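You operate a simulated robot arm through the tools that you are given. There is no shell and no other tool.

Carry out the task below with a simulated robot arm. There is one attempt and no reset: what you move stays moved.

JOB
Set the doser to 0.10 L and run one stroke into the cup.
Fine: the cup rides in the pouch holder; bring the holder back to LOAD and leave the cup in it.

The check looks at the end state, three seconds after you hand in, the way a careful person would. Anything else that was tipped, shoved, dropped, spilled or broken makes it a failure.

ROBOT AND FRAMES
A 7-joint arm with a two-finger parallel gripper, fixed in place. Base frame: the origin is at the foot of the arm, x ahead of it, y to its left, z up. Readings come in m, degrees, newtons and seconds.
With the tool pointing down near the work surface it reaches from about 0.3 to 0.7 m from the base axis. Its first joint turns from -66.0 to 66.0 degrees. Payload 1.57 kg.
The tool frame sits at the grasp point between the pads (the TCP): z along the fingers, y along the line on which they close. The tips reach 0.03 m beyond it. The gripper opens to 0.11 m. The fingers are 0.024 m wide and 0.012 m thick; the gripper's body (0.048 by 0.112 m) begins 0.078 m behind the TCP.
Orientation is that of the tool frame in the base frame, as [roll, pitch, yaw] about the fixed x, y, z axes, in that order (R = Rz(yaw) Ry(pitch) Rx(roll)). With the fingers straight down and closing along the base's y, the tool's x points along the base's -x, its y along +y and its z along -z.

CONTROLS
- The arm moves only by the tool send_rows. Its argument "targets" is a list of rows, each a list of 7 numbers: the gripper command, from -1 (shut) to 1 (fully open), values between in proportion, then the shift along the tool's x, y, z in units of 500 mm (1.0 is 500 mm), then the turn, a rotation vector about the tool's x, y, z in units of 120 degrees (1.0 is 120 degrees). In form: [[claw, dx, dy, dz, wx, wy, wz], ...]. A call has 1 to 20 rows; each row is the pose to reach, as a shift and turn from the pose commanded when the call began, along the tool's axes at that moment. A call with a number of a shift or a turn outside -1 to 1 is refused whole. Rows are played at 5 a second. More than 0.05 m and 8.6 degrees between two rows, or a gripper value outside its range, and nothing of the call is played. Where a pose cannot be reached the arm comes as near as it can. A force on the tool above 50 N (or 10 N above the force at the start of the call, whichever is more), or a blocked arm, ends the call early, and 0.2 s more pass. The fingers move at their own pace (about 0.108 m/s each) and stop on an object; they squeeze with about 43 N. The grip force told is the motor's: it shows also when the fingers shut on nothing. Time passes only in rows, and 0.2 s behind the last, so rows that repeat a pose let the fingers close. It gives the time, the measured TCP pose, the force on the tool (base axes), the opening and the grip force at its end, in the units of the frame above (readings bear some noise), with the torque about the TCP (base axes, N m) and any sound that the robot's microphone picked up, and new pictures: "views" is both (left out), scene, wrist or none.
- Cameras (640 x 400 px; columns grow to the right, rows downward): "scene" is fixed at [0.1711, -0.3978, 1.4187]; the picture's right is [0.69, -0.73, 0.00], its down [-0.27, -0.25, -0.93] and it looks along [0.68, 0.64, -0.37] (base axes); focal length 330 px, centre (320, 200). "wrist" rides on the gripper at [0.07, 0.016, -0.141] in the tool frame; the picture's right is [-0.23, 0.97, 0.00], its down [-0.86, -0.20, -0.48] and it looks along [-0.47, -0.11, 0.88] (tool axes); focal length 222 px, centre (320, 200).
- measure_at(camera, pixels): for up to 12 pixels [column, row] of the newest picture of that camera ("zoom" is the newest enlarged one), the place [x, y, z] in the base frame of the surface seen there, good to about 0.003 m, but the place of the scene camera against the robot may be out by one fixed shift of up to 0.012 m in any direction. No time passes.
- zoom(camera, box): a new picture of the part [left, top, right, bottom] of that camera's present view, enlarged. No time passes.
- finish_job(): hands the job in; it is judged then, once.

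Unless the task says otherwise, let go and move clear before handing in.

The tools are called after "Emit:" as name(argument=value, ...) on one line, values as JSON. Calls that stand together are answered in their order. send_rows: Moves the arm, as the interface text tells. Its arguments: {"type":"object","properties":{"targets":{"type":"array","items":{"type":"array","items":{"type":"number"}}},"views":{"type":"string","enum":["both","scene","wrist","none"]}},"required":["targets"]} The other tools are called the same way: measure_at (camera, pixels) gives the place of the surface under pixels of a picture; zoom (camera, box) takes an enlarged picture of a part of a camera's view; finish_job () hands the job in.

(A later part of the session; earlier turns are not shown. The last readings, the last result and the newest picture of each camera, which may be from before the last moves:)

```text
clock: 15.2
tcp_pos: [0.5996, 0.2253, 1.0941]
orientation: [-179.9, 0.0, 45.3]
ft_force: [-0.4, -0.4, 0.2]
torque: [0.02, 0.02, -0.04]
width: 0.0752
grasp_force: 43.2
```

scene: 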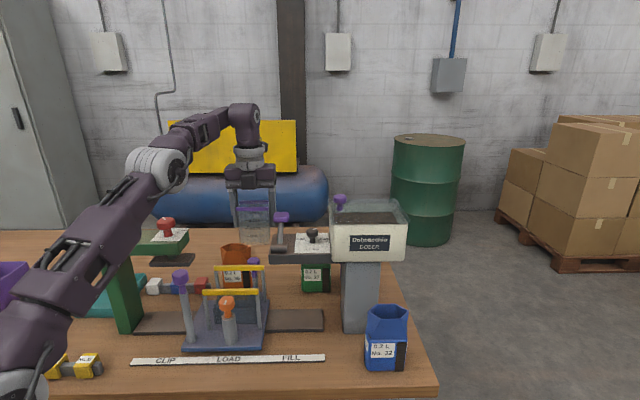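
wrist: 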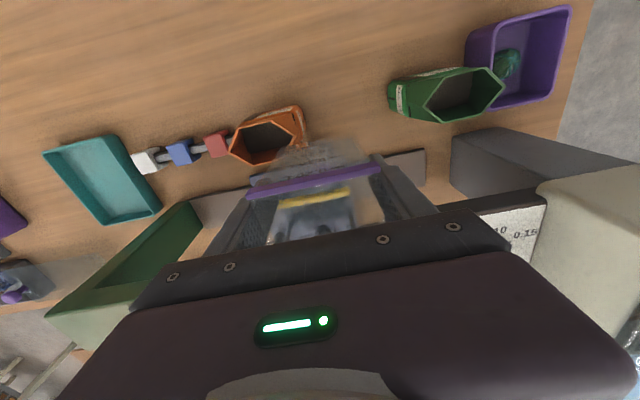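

The cup hangs level between the pads at z 1.094, clear of the pouch and lever. I'll carry it over the holder.

Emit:
send_rows(targets=[[-1, -0.0466, -0.0394, -0.012, 0, 0, 0], [-1, -0.1266, -0.0674, -0.012, 0, 0, 0], [-1, -0.2066, -0.0714, -0.012, 0, 0, 0], [-1, -0.2066, -0.0714, -0.012, 0, 0, 0]], views="both")

Emit:
zoom(camera="scene", box=[170, 180, 290, 360])

Emit:
zoom(camera="wrist", box=[220, 100, 420, 245])

```text
clock: 16.2
tcp_pos: [0.503, 0.1785, 1.1011]
orientation: [-180.0, 0.0, 45.1]
ft_force: [-0.4, -0.2, 0.0]
torque: [-0.01, 0.01, 0.01]
width: 0.0751
grasp_force: 43.5
```

scene: 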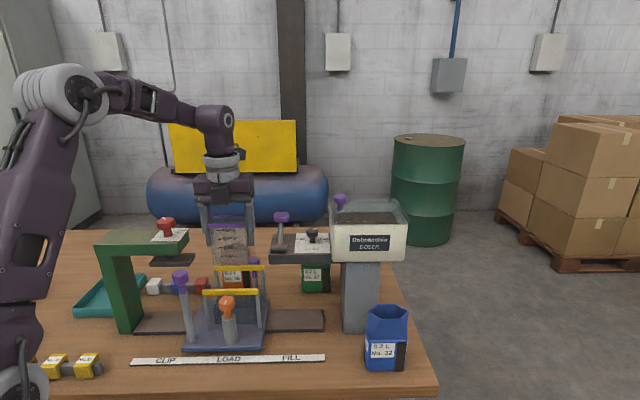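
wrist: 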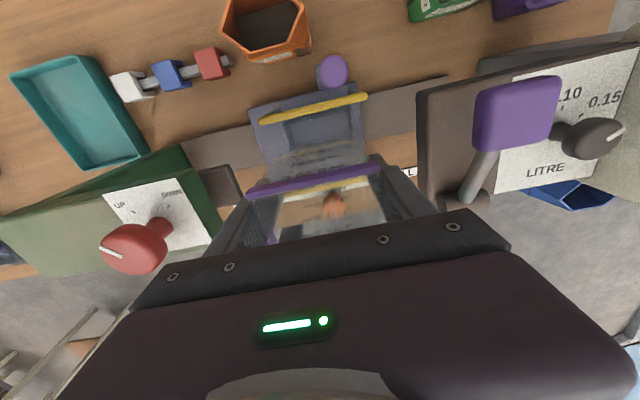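

```text
2.22 times, centred on (230, 270) of scene
```

zoom: 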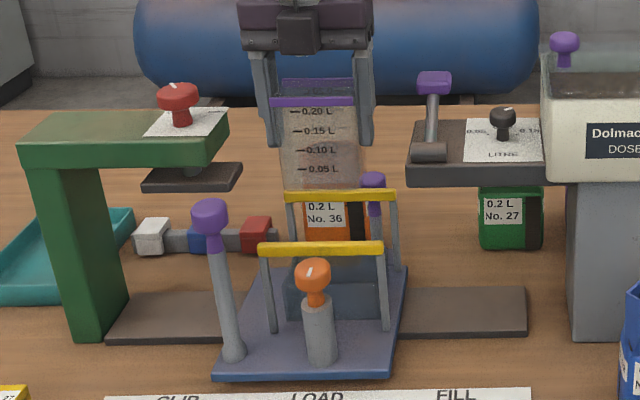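

```text
2.76 times, centred on (320, 172) of wrist
```

zoom: 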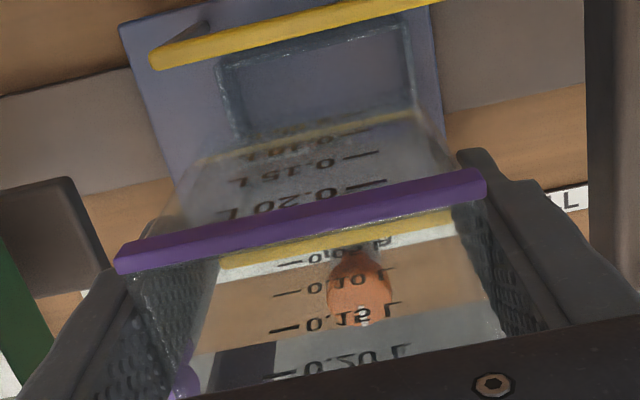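

The cup is over the holder (u 0.2295, v 0.482). I'll check the box edges and the press plate's nearest edge before lowering.

Emit:
measure_at(camera="wrist", pixels=[[286, 120], [318, 114], [350, 109], [291, 145], [356, 135], [233, 172], [238, 175], [207, 145], [298, 109], [262, 122], [366, 96], [345, 102]])

Emit:
measure_at(camera="scene", pixels=[[193, 258], [189, 245], [205, 293], [230, 293], [255, 293], [217, 267], [240, 267], [262, 267], [215, 312], [250, 312], [230, 312]])

```text
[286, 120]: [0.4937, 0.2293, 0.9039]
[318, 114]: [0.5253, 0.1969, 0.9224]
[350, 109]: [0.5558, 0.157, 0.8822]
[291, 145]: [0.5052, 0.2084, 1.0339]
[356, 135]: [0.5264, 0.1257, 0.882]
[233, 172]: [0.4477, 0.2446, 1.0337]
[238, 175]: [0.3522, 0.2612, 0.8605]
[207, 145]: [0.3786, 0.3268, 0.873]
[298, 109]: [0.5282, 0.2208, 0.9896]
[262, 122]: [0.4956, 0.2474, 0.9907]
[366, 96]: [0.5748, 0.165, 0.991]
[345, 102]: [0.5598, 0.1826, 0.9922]
```

```text
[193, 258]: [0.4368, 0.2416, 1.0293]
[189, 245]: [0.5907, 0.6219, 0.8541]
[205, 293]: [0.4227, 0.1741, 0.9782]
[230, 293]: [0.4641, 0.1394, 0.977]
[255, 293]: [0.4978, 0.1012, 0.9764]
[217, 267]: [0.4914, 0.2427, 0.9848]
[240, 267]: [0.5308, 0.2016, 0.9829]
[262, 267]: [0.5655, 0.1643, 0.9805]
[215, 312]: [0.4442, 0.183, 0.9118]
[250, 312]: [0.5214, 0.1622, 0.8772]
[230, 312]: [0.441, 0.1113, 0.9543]
```

The press plate's nearest edge (u 0.144) is clear of the finger (u 0.18), and the box walls top out around z 0.92. I'll lower the cup to about 6 mm above the holder floor.

Emit:
send_rows(targets=[[-1, -0.004, 0, 0.07, 0, 0, 0], [-1, -0.004, 0, 0.14, 0, 0, 0], [-1, -0.004, 0, 0.21, 0, 0, 0], [-1, -0.004, 0, 0.25, 0, 0, 0], [-1, -0.004, 0, 0.282, 0, 0, 0], [-1, -0.004, 0, 0.282, 0, 0, 0]], views="both")

Emit:
zoom(camera="scene", box=[180, 220, 290, 330])

Emit:
zoom(camera="wrist", box=[220, 100, 420, 245])

```text
clock: 17.6
tcp_pos: [0.5025, 0.1752, 0.96]
orientation: [-180.0, 0.1, 45.1]
ft_force: [0.6, 0.2, 0.2]
torque: [0.01, -0.01, -0.03]
width: 0.0753
grasp_force: 43.1
```

scene: 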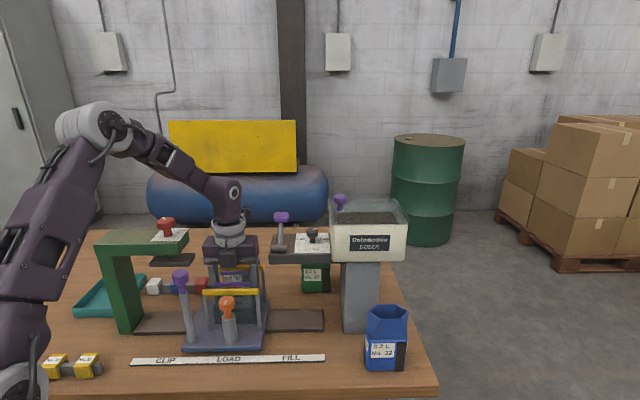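
wrist: 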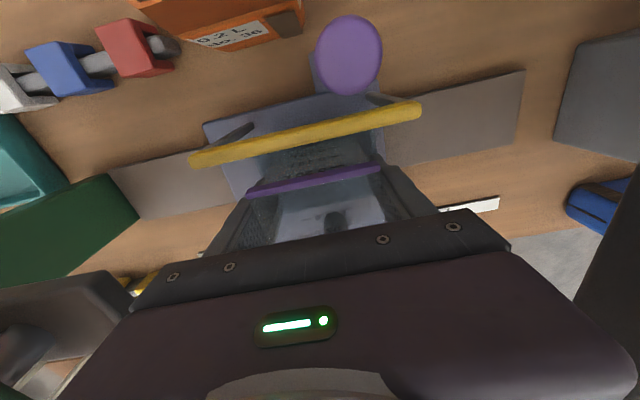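

```text
3.64 times, centred on (235, 275) of scene
```

zoom: 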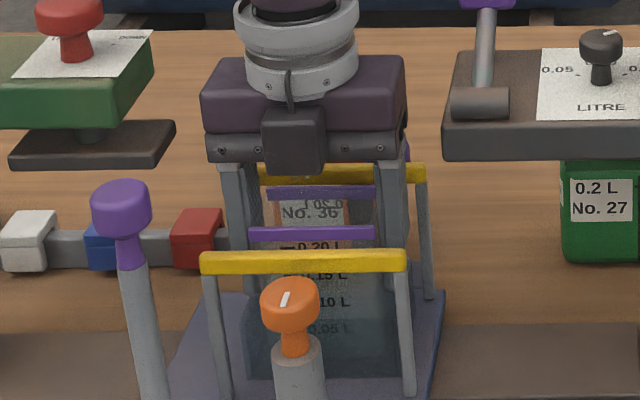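

```text
2.76 times, centred on (320, 172) of wrist
```

zoom: 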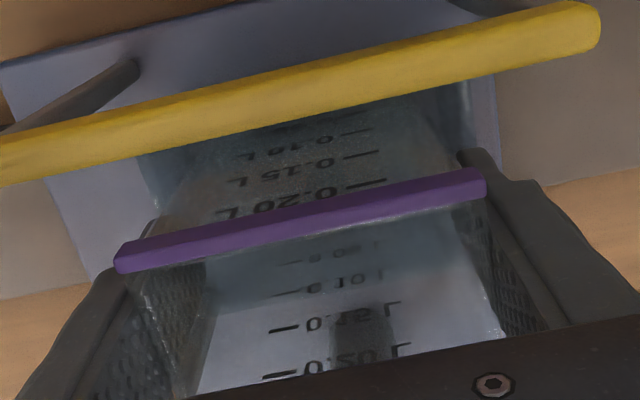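

The cup is inside the box between the bars with no side force. I'll lower the last few millimetres in small steps and read the force.

Emit:
send_rows(targets=[[-1, 0, 0, 0.004, 0, 0, 0], [-1, 0, 0, 0.008, 0, 0, 0], [-1, 0, 0, 0.01, 0, 0, 0], [-1, 0, 0, 0.01, 0, 0, 0]], views="none")

```text
clock: 18.3
tcp_pos: [0.5015, 0.1744, 0.9599]
orientation: [-180.0, -0.1, 45.2]
ft_force: [-5.6, -4.4, 12.3]
torque: [0.19, 0.54, 0.21]
width: 0.0749
grasp_force: 42.5
stopped in row 3: the force on the tool passed its limit at 55 N (the readings are from after the stop); the commanded pose is now the measured one
```

The force limit tripped at about z 0.957, so something touched earlier than expected. I'll look at both views before deciding.

Emit:
zoom(camera="scene", box=[190, 240, 280, 350])

Emit:
zoom(camera="wrist", box=[220, 100, 420, 245])

```text
3.64 times, centred on (235, 295) of scene
```

zoom: 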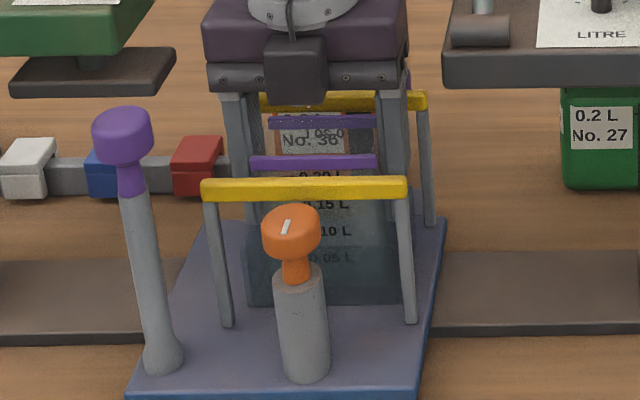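

```text
2.76 times, centred on (320, 172) of wrist
```

zoom: 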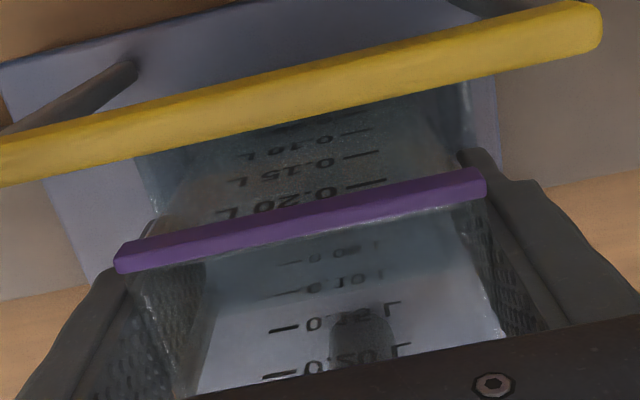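

The torque fits a contact at the −u fingertip on the box's side wall (tips ~0.93 vs wall top ~0.92), with the cup only ~5 mm above the holder floor and already between the walls. I'll raise 1 mm to relieve the force and open slowly so the cup settles in the box.

Emit:
send_rows(targets=[[-1, 0, 0, -0.002, 0, 0, 0], [-1, 0, 0, -0.002, 0, 0, 0]], views="none")

```text
clock: 18.9
tcp_pos: [0.5017, 0.1761, 0.9584]
orientation: [179.9, -0.2, 45.2]
ft_force: [-1.4, -1.4, 1.5]
torque: [0.0, 0.12, 0.09]
width: 0.0753
grasp_force: 43.3
```

The force dropped to about 1.5 N. Now I'll open gradually to release the cup.

Emit:
send_rows(targets=[[0.38, 0, 0, 0, 0, 0, 0], [0.4, 0, 0, 0, 0, 0, 0], [0.44, 0, 0, 0, 0, 0, 0], [0.5, 0, 0, 0, 0, 0, 0], [0.5, 0, 0, 0, 0, 0, 0]], views="both")

Emit:
zoom(camera="wrist", box=[220, 100, 420, 245])

Emit:
zoom(camera="scene", box=[190, 240, 280, 350])

```text
clock: 20.1
tcp_pos: [0.5023, 0.1757, 0.9594]
orientation: [179.8, -0.2, 45.2]
ft_force: [-0.4, 0.2, -0.6]
torque: [0.01, 0.02, 0.0]
width: 0.0824
grasp_force: 0.0
```

scene: 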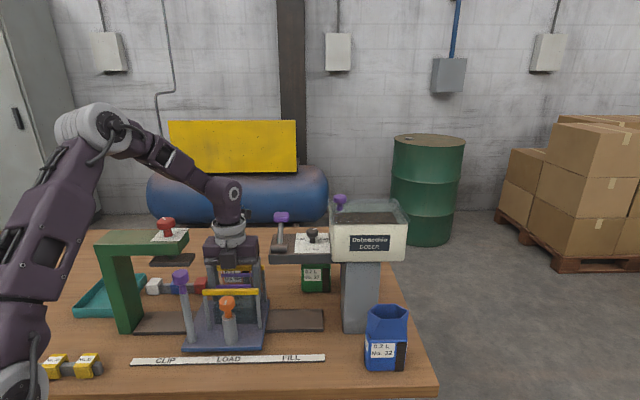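
wrist: 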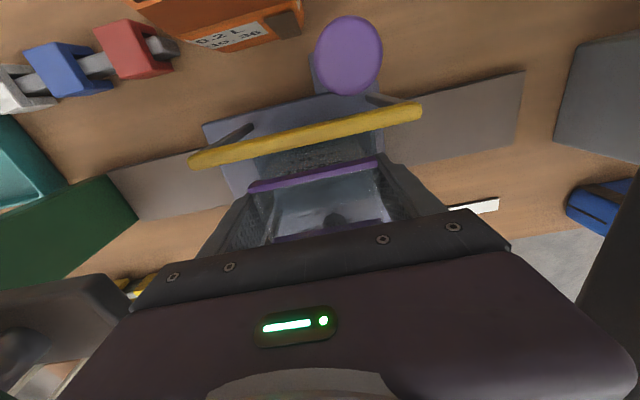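

```text
2.76 times, centred on (320, 172) of wrist
```

zoom: 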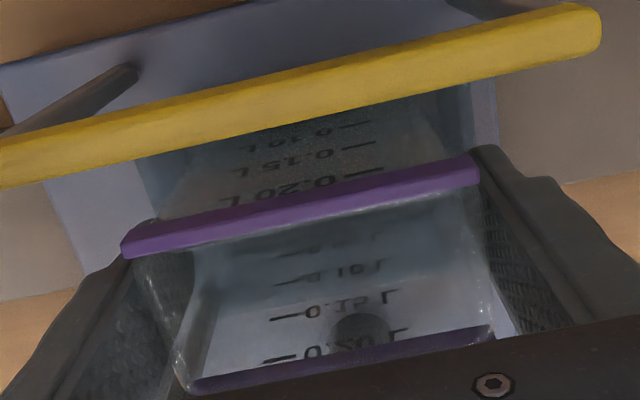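

```text
3.64 times, centred on (235, 295) of scene
```

zoom: 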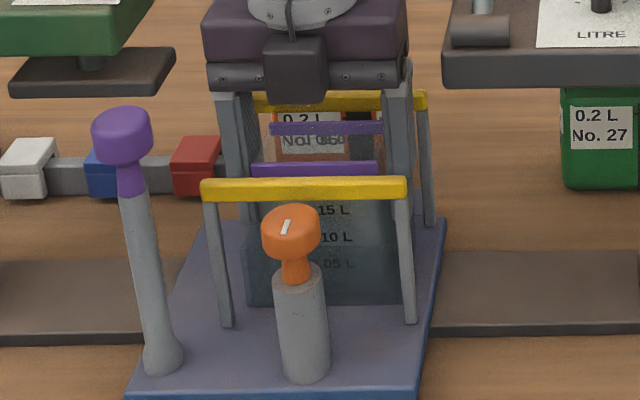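

The cup settled a few millimetres into the box and stands upright. I'll raise the gripper straight up clear of it.

Emit:
send_rows(targets=[[0.52, 0, 0, -0.03, 0, 0, 0], [0.52, 0, 0, -0.1, 0, 0, 0], [0.52, 0, 0, -0.19, 0, 0, 0], [0.52, 0, 0, -0.28, 0, 0, 0], [0.52, 0, 0, -0.36, 0, 0, 0], [0.52, 0, 0, -0.36, 0, 0, 0]], views="both")

Emit:
zoom(camera="wrist", box=[240, 60, 400, 160])

Emit:
zoom(camera="scene", box=[180, 230, 290, 350])

```text
clock: 21.5
tcp_pos: [0.501, 0.1758, 1.1386]
orientation: [179.8, -0.1, 45.0]
ft_force: [0.8, 0.2, -0.3]
torque: [0.03, 0.01, -0.02]
width: 0.0837
grasp_force: 0.0
```

scene: 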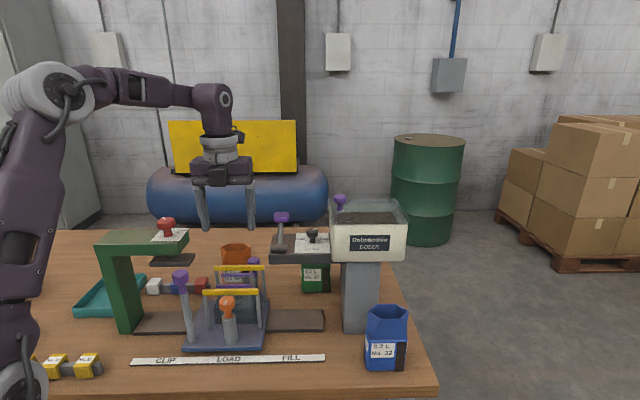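
wrist: 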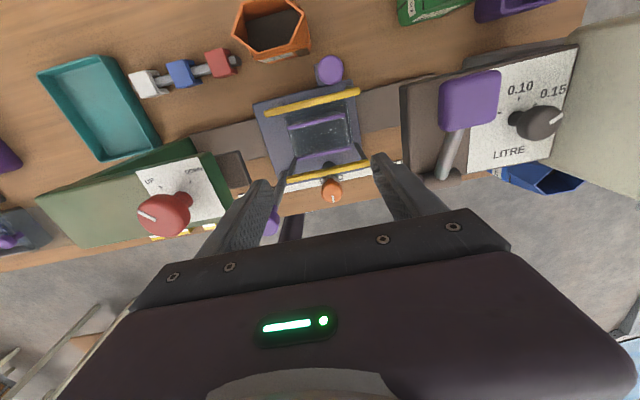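

```text
4.00 times, centred on (320, 110) of wrist
```

zoom: 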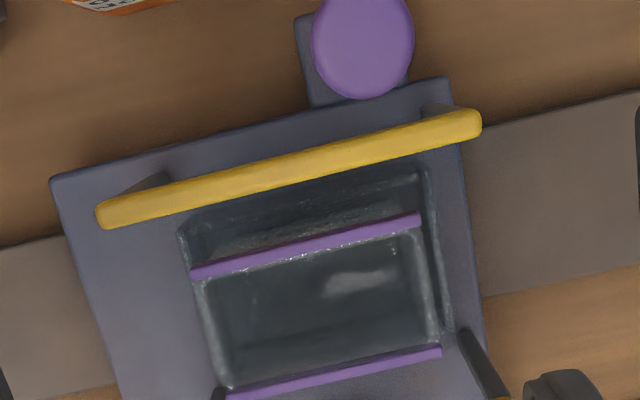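

```text
3.33 times, centred on (235, 290) of scene
```

zoom: 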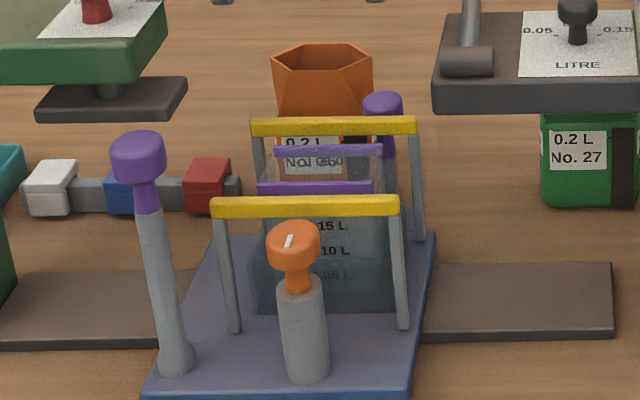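

The cup is seated in the holder box; I'll check the rim's level by measuring both strips.

Emit:
measure_at(camera="wrist", pixels=[[290, 127.7], [317, 121.3], [343, 115.5], [300, 157.3], [325, 152.5], [348, 148.2], [330, 190], [330, 70], [469, 98], [540, 122], [165, 215]])

Emit:
zoom(camera="wrist", box=[400, 40, 600, 190])

Emit:
zoom(camera="wrist", box=[120, 140, 260, 250])

```text
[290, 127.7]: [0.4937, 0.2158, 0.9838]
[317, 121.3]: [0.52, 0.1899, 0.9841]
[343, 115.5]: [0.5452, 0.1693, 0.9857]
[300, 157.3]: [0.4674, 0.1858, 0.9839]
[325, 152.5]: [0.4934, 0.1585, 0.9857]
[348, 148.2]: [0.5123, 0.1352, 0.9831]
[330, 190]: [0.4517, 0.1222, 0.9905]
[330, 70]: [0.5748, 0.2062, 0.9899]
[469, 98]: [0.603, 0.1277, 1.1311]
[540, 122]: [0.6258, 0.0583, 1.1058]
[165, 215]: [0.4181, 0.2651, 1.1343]
```

```text
2.67 times, centred on (500, 115) of wrist
```

zoom: 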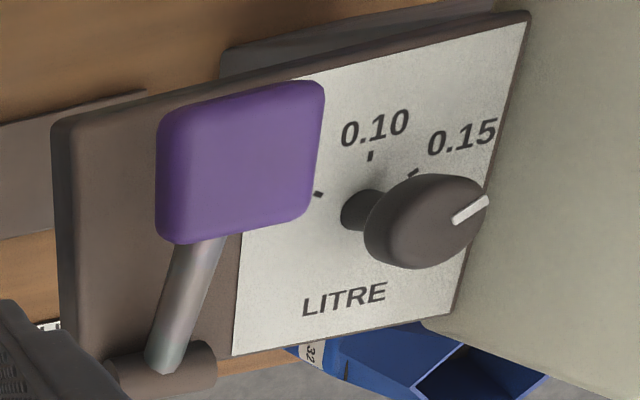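

```text
3.64 times, centred on (190, 195) of wrist
```

zoom: 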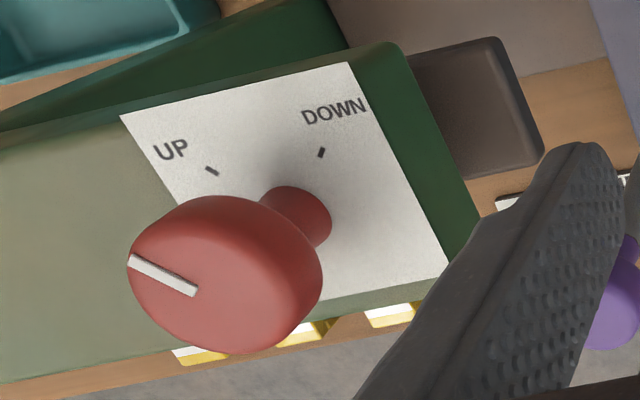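

The rim reads z≈0.984 all round, so the cup stands level on the holder floor. Before turning the dial I'll measure the hopper's rim and lid knob heights to be sure the gripper body clears them.

Emit:
measure_at(camera="scene", pixels=[[333, 228], [333, 223], [400, 226], [400, 221], [331, 203], [345, 203], [390, 201], [340, 197], [340, 205], [335, 235], [360, 215], [331, 245]])

Emit:
zoom(camera="scene", box=[310, 180, 420, 270])

Emit:
measure_at(camera="wrist", pixels=[[590, 60], [620, 100], [576, 100], [570, 150], [600, 30], [630, 150], [560, 60], [515, 110], [440, 180], [450, 150], [470, 120], [493, 75]])

```text
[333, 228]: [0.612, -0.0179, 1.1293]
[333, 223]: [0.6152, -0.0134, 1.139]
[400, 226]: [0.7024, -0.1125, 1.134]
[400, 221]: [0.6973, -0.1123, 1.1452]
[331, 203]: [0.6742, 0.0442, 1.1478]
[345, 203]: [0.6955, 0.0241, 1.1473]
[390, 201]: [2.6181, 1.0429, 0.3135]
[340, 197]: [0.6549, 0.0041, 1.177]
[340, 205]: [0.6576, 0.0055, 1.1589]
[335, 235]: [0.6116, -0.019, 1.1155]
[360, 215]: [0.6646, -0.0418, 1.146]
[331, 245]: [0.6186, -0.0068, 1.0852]
```

```text
4.44 times, centred on (365, 225) of scene
```

zoom: 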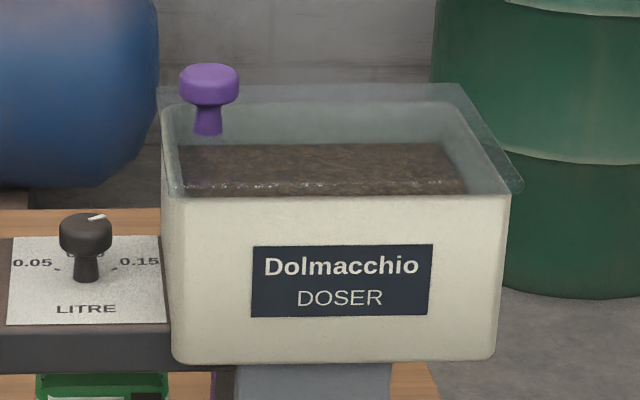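

```text
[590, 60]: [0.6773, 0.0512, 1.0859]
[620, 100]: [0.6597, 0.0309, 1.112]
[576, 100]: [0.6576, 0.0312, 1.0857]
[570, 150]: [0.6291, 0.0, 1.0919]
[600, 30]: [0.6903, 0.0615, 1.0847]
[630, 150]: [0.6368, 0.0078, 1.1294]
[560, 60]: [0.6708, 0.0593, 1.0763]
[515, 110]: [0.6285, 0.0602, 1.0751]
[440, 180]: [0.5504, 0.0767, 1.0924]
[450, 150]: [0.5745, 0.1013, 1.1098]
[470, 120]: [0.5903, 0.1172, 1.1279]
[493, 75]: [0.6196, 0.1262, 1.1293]
```

The hopper walls top out near 1.153 and the lid knob at 1.184, so a gripper body bottom at 1.19 clears them. I'll fly over the lever to beside the dial knob, turning to yaw 115° and narrowing the fingers to 45 mm.

Emit:
send_rows(targets=[[0.3, -0.017, 0, -0.043, 0, 0, -0.0648], [0.1, -0.037, 0, -0.083, 0, 0, -0.1296], [-0.18, -0.057, 0.04, -0.103, 0, 0, -0.1944], [-0.18, -0.067, 0.1, -0.103, 0, 0, -0.2593], [-0.18, -0.077, 0.16, -0.103, 0, 0, -0.3241], [-0.18, -0.077, 0.22, -0.103, 0, 0, -0.3889], [-0.18, -0.067, 0.27, -0.083, 0, 0, -0.4537], [-0.18, -0.057, 0.31, -0.063, 0, 0, -0.5185], [-0.18, -0.027, 0.31, -0.033, 0, 0, -0.5833], [-0.18, -0.027, 0.31, -0.033, 0, 0, -0.5833]], views="both")

Emit:
zoom(camera="wrist", box=[220, 90, 420, 240])

Emit:
zoom(camera="scene", box=[250, 120, 410, 270])

```text
clock: 23.7
tcp_pos: [0.6008, 0.0569, 1.155]
orientation: [179.7, 0.0, 115.3]
ft_force: [0.2, 0.0, -0.4]
torque: [-0.02, 0.0, -0.03]
width: 0.0449
grasp_force: 0.0
```

scene: 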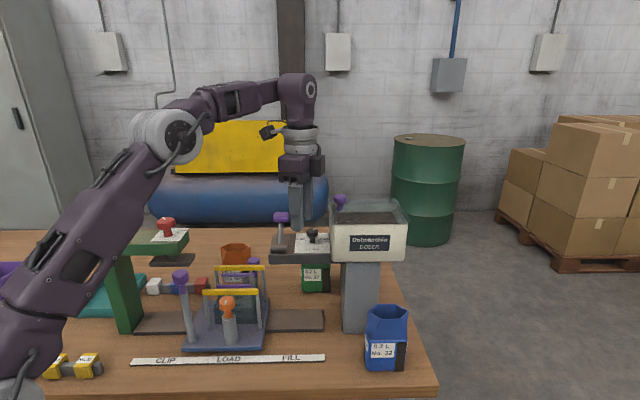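
wrist: 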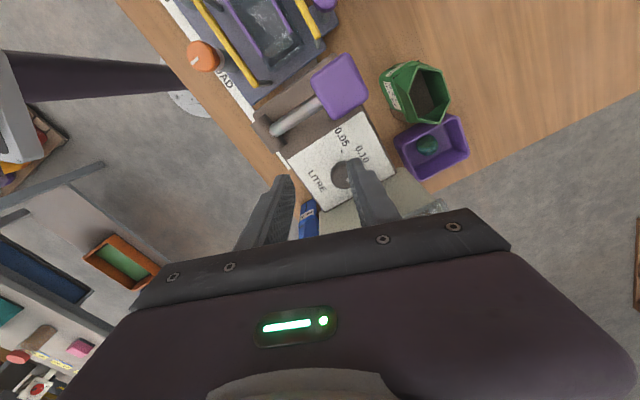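

```text
2.67 times, centred on (320, 165) of wrist
```

zoom: 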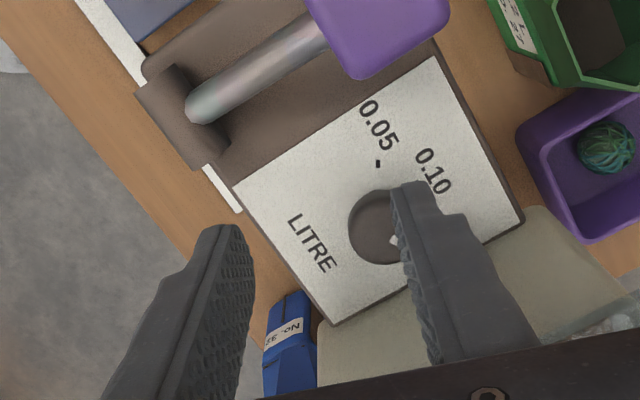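

```text
2.67 times, centred on (330, 195) of scene
```

zoom: 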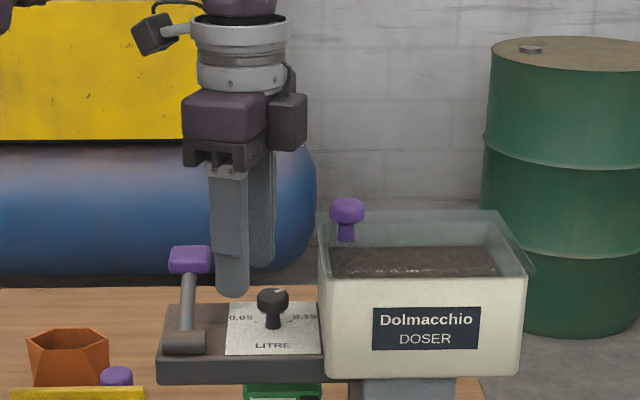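

The fingers are beside the dial knob (knob at (341,176) in the wrist view), closing axis about 20° off the bench's depth line. I'll centre over the knob at z 1.145 first.

Emit:
send_rows(targets=[[-0.18, -0.0117, 0.019, 0.01, 0, 0, 0], [-0.18, -0.0234, 0.038, 0.02, 0, 0, 0], [-0.18, -0.0234, 0.038, 0.02, 0, 0, 0]], views="wrist")

Emit:
zoom(camera="wrist", box=[240, 120, 400, 220])

```text
clock: 24.5
tcp_pos: [0.6242, 0.0537, 1.1454]
orientation: [179.7, 0.0, 115.2]
ft_force: [0.3, 0.0, 1.0]
torque: [0.02, -0.02, 0.0]
width: 0.045
grasp_force: 0.0
```

wrist: 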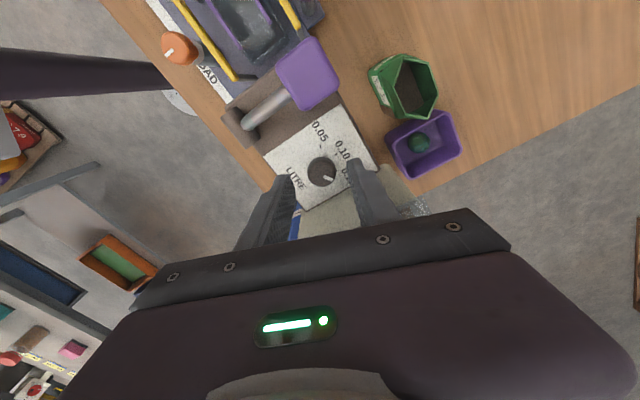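

```text
4.00 times, centred on (320, 170) of wrist
```

zoom: 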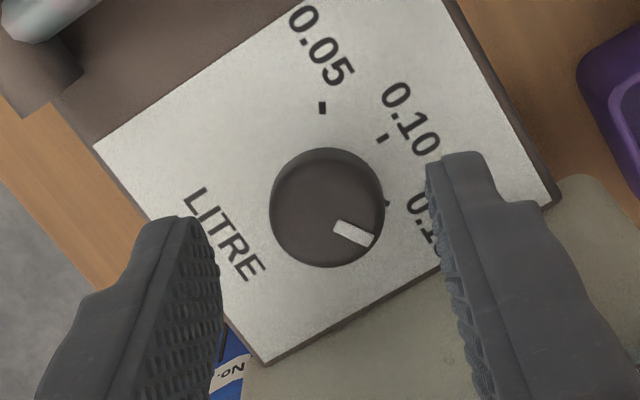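

The knob is centred between the fingers (zoom centre (327,212)) and its mark points at the 0.15 tick. I'll descend to z 1.118 and close on the knob.

Emit:
send_rows(targets=[[-0.18, 0.0014, 0.0026, 0.028, 0, 0, 0], [-0.18, 0.0014, 0.0026, 0.0548, 0, 0, 0], [-0.18, 0.0014, 0.0026, 0.0548, 0, 0, 0]], views="wrist")

Emit:
zoom(camera="wrist", box=[240, 120, 400, 220])

Emit:
zoom(camera="scene", box=[260, 140, 400, 260])

```text
clock: 25.3
tcp_pos: [0.6248, 0.0555, 1.1183]
orientation: [179.8, 0.0, 115.2]
ft_force: [-0.5, 0.0, -0.6]
torque: [-0.02, 0.03, 0.03]
width: 0.0449
grasp_force: 0.1
```

wrist: 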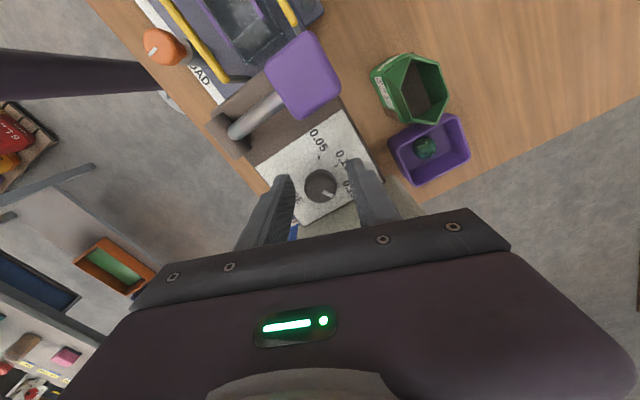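

```text
4.00 times, centred on (320, 170) of wrist
```

zoom: 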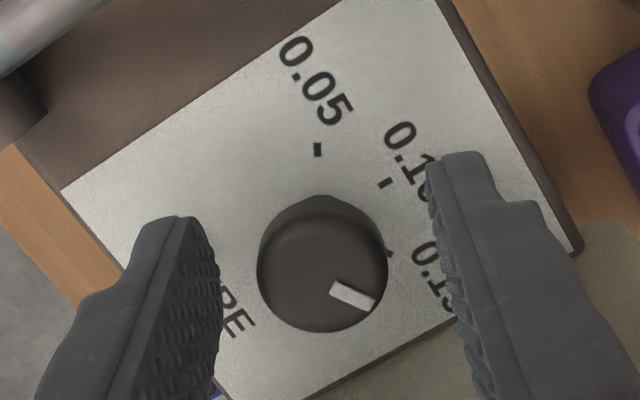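

```text
3.33 times, centred on (330, 200) of scene
```

zoom: 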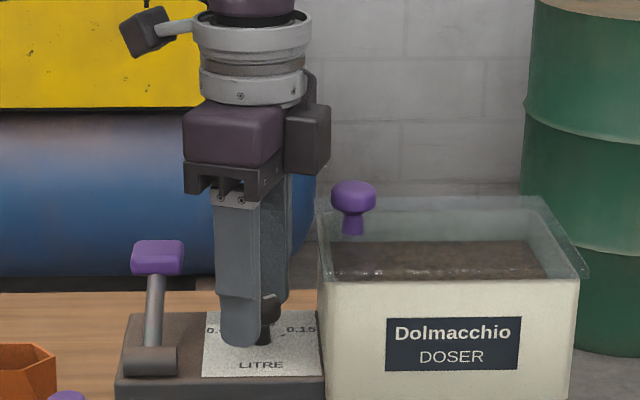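

The knob sits midway between the pads. I'll close on it.

Emit:
send_rows(targets=[[-0.3, -0.003, 0, 0, 0, 0, 0], [-0.5, -0.003, 0, 0, 0, 0, 0], [-0.7, -0.003, 0, 0, 0, 0, 0], [-1, -0.003, 0, 0, 0, 0, 0], [-1, -0.003, 0, 0, 0, 0, 0]], views="none")

```text
clock: 26.5
tcp_pos: [0.6258, 0.0551, 1.1178]
orientation: [179.9, 0.1, 115.2]
ft_force: [-6.2, -2.9, 0.1]
torque: [-0.04, 0.37, -0.03]
width: 0.0255
grasp_force: 37.1
```

The knob is held (width 0.0255) with a small side load of ~7 N along the closing axis. I'll shift about 1 mm to relax it and then turn 60° counter-clockwise toward 0.10.

Emit:
send_rows(targets=[[-1, 0, -0.0024, 0, 0, 0, 0], [-1, 0, -0.0024, 0, 0, 0, 0]], views="none")

```text
clock: 27.1
tcp_pos: [0.626, 0.0533, 1.119]
orientation: [179.7, 0.0, 115.2]
ft_force: [3.0, 0.2, -1.1]
torque: [0.14, 0.1, 0.02]
width: 0.0256
grasp_force: 37.3
```

Side load is down to 3 N. Now turning the knob.

Emit:
send_rows(targets=[[-1, 0, 0, 0, 0, 0, -0.0625], [-1, 0, 0, 0, 0, 0, -0.125], [-1, 0, 0, 0, 0, 0, -0.1875], [-1, 0, 0, 0, 0, 0, -0.25], [-1, 0, 0, 0, 0, 0, -0.3125], [-1, 0, 0, 0, 0, 0, -0.375], [-1, 0, 0, 0, 0, 0, -0.4375], [-1, 0, 0, 0, 0, 0, -0.5], [-1, 0, 0, 0, 0, 0, -0.5]], views="wrist")

Emit:
zoom(camera="wrist", box=[240, 120, 400, 220])

```text
clock: 29.1
tcp_pos: [0.6248, 0.0509, 1.1186]
orientation: [-180.0, 0.1, 175.3]
ft_force: [-15.5, -9.8, -0.6]
torque: [-0.12, 1.22, -0.06]
width: 0.0256
grasp_force: 36.6
```

wrist: 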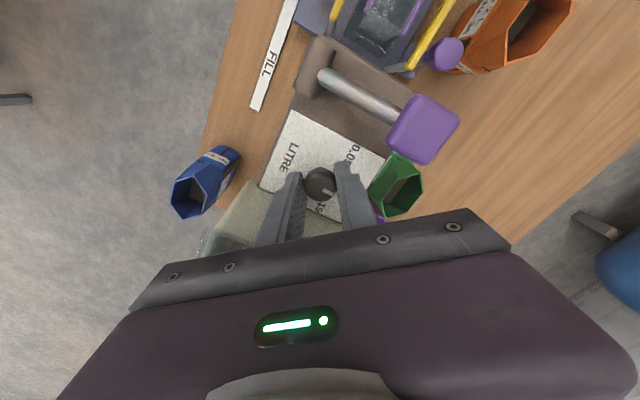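

```text
4.00 times, centred on (320, 170) of wrist
```

zoom: 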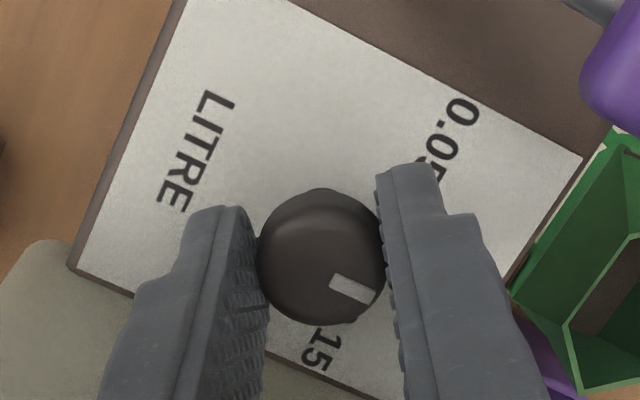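

The knob turned with the fingers (mark at (352,290) in the zoom unchanged relative to the pads). I'll open, rise a little and check the mark against the 0.10 tick.

Emit:
send_rows(targets=[[-0.4, 0, 0, 0, 0, 0, 0], [-0.18, 0, 0, 0, 0, 0, 0], [-0.18, 0, 0, 0, 0, 0, 0], [-0.18, 0, 0, -0.03, 0, 0, 0], [-0.18, 0, 0, -0.054, 0, 0, 0], [-0.18, 0, 0, -0.054, 0, 0, 0]], views="wrist")

Emit:
zoom(camera="wrist", box=[240, 100, 400, 200])

Emit:
zoom(camera="scene", box=[280, 200, 350, 260])

```text
clock: 30.5
tcp_pos: [0.625, 0.054, 1.146]
orientation: [179.9, 0.2, 175.3]
ft_force: [-0.3, 0.5, 0.0]
torque: [0.0, -0.03, 0.0]
width: 0.0451
grasp_force: 0.0
```

wrist: 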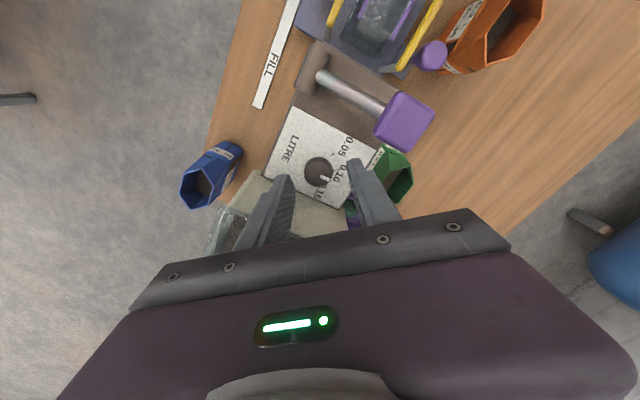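

```text
4.00 times, centred on (320, 150) of wrist
```

zoom: 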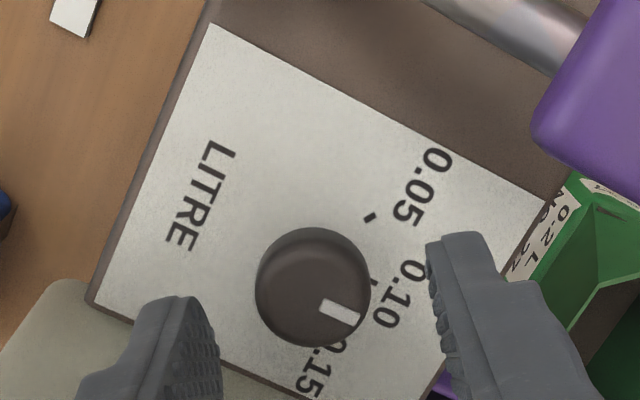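

```text
6.67 times, centred on (315, 230) of scene
```

zoom: 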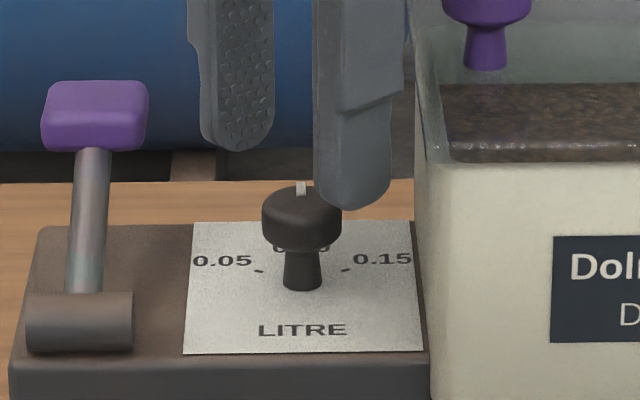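

In the scene zoom the white mark now points straight back toward 0.10. I'll zoom closer with the wrist camera to check the angle precisely.

Emit:
zoom(camera="wrist", box=[296, 146, 352, 192])

Emit:
zoom(camera="scene", box=[296, 220, 328, 240])

```text
8.70 times, centred on (324, 169) of wrist
```

zoom: 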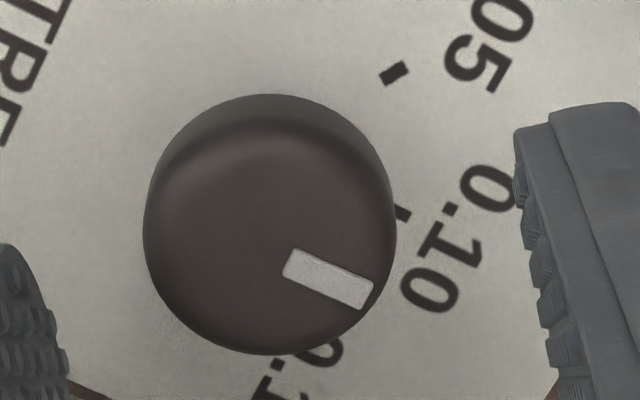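

```text
16.00 times, centred on (312, 230) of scene
```

zoom: 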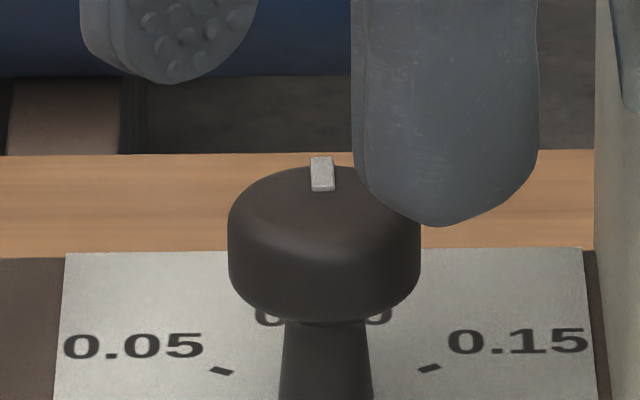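

The mark is within a few degrees of straight back in both views. I'll zoom tighter with the scene camera to judge the remaining error.

Emit:
zoom(camera="scene", box=[304, 226, 322, 238])

Emit:
zoom(camera="scene", box=[296, 232, 330, 252])

```text
16.00 times, centred on (313, 232) of scene
```

zoom: 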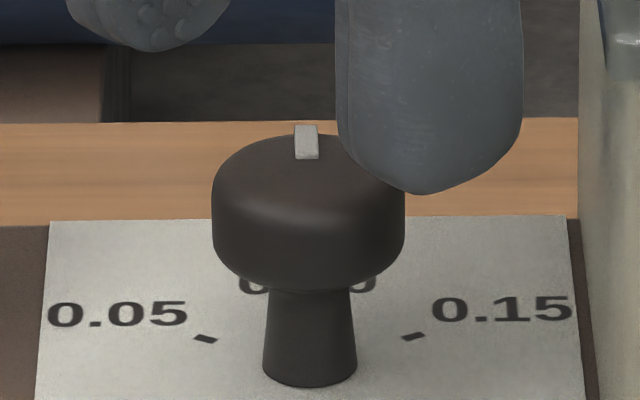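

```text
16.00 times, centred on (313, 242) of scene
```

zoom: 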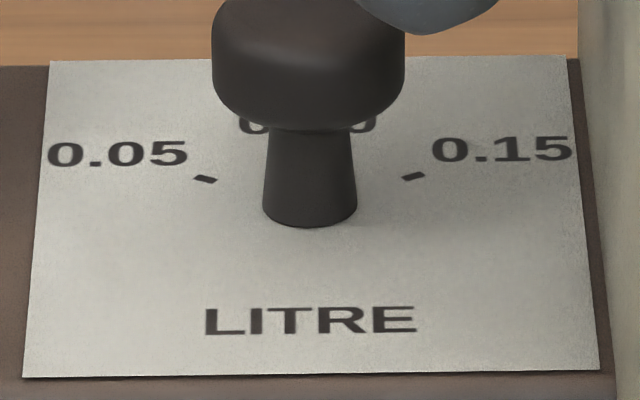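

The mark leans only about 1° from straight back, so the dial reads 0.10. Next is the carriage: I'll check the press's front extents near the tall purple handle before going there.

Emit:
measure_at(camera="scene", pixels=[[140, 247], [175, 247], [187, 240], [187, 232], [150, 236], [172, 263], [160, 262], [192, 260], [165, 222], [120, 290], [180, 300], [180, 272]])

Emit:
zoom(camera="scene", box=[90, 200, 210, 360])

Emit:
zoom(camera="scene", box=[205, 285, 255, 350])

```text
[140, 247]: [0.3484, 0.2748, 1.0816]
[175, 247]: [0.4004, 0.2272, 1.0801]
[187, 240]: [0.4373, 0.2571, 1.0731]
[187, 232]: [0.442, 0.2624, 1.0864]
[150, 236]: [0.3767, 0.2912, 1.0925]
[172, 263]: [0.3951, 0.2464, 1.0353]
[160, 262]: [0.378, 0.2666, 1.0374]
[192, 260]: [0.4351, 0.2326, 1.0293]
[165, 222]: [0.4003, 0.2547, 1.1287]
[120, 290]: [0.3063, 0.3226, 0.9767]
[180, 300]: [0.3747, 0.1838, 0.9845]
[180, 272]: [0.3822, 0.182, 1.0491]
```

```text
2.50 times, centred on (150, 280) of scene
```

zoom: 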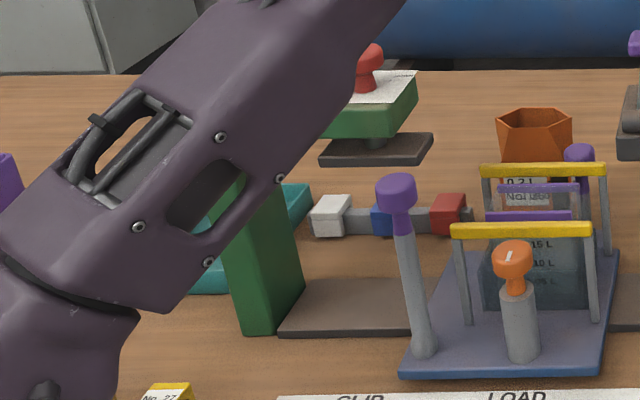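

```text
6.15 times, centred on (230, 318) of scene
```

zoom: 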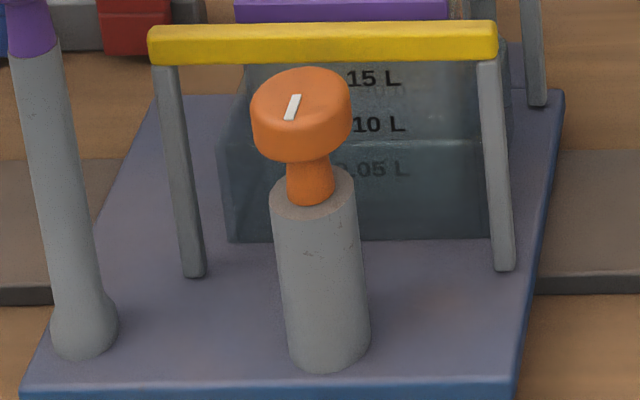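

The press's front face is at v≈0.454 and its top at z≈1.10, so gripping the tall purple handle (u 0.144, v 0.405, top 1.0555) at yaw 45° is clear. I'll fly over the lever to above the handle while turning.

Emit:
send_rows(targets=[[-0.18, 0.0364, -0.017, -0.038, 0, 0, 0.0667], [-0.18, 0.0966, -0.0104, -0.078, 0, 0, 0.1333], [-0.18, 0.1628, 0.0194, -0.088, 0, 0, 0.2], [-0.18, 0.2368, 0.056, -0.088, 0, 0, 0.2667], [-0.18, 0.3108, 0.0926, -0.088, 0, 0, 0.3333], [-0.18, 0.3782, 0.1368, -0.088, 0, 0, 0.4], [-0.18, 0.438, 0.1742, -0.068, 0, 0, 0.4667], [-0.18, 0.4762, 0.2066, -0.048, 0, 0, 0.5333], [-0.18, 0.4762, 0.2066, -0.048, 0, 0, 0.6], [-0.18, 0.4762, 0.2066, -0.048, 0, 0, 0.6667], [-0.18, 0.4762, 0.2066, -0.048, 0, 0, 0.7333], [-0.18, 0.4762, 0.2066, -0.048, 0, 0, 0.8], [-0.18, 0.4762, 0.2066, -0.048, 0, 0, 0.8667], [-0.18, 0.4762, 0.2066, -0.048, 0, 0, 0.9333], [-0.18, 0.4762, 0.2066, -0.048, 0, 0, 1.0]], views="both")

```text
clock: 33.7
tcp_pos: [0.396, 0.1762, 1.1686]
orientation: [179.8, -0.1, 55.0]
ft_force: [0.6, -0.4, 0.6]
torque: [0.0, 0.0, 0.0]
width: 0.0451
grasp_force: 0.1
```

scene: 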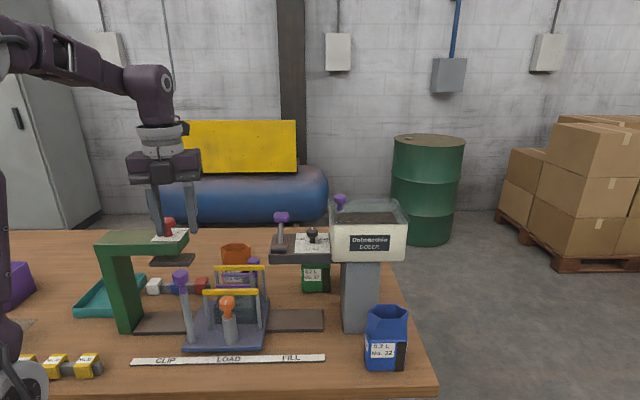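
wrist: 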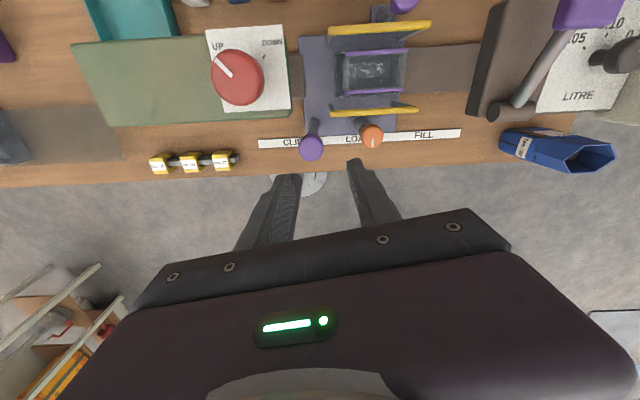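

Above the handle now at yaw 55°, with the handle knob at (312,148). I'll finish the turn to 45° and measure.

Emit:
send_rows(targets=[[-0.18, 0, 0, 0, 0, 0, 0.0417], [-0.18, 0, 0, 0, 0, 0, 0.0833], [-0.18, 0, 0, 0, 0, 0, 0.0833]], views="wrist")

Emit:
zoom(camera="wrist", box=[240, 90, 400, 190])

Emit:
zoom(camera="wrist", box=[460, 0, 640, 120])

Emit:
zoom(camera="wrist", box=[290, 0, 450, 160])

```text
clock: 34.5
tcp_pos: [0.3967, 0.1764, 1.1687]
orientation: [179.9, -0.2, 45.1]
ft_force: [-1.2, -0.8, -0.5]
torque: [0.03, 0.02, 0.03]
width: 0.0449
grasp_force: 0.0
```

wrist: 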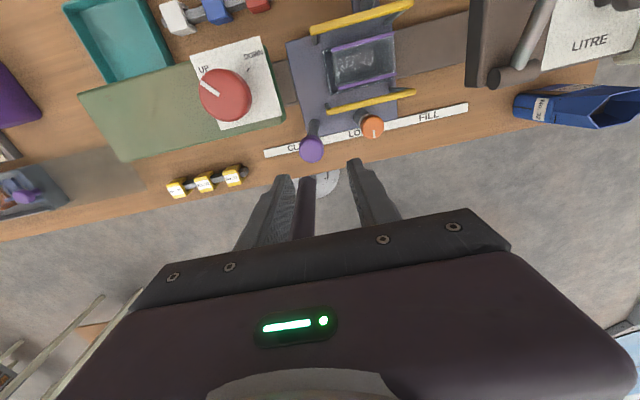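

```text
4.00 times, centred on (320, 140) of wrist
```

zoom: 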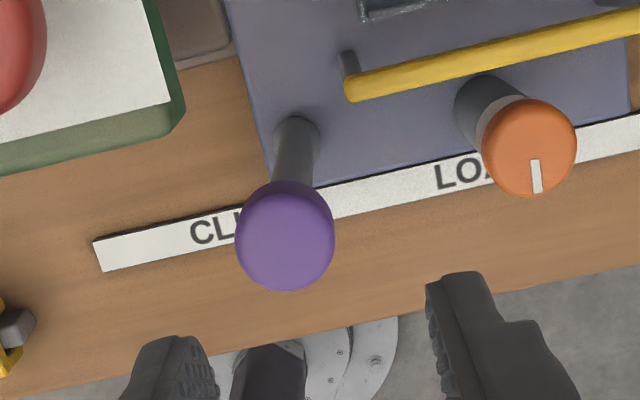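

```text
3.33 times, centred on (550, 60) of wrist
```

zoom: 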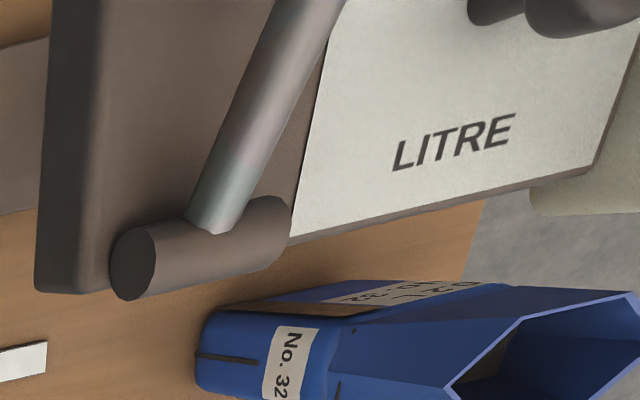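

```text
2.50 times, centred on (370, 80) of wrist
```

zoom: 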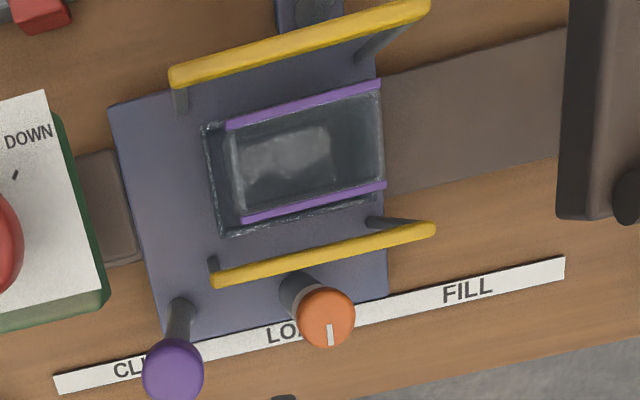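

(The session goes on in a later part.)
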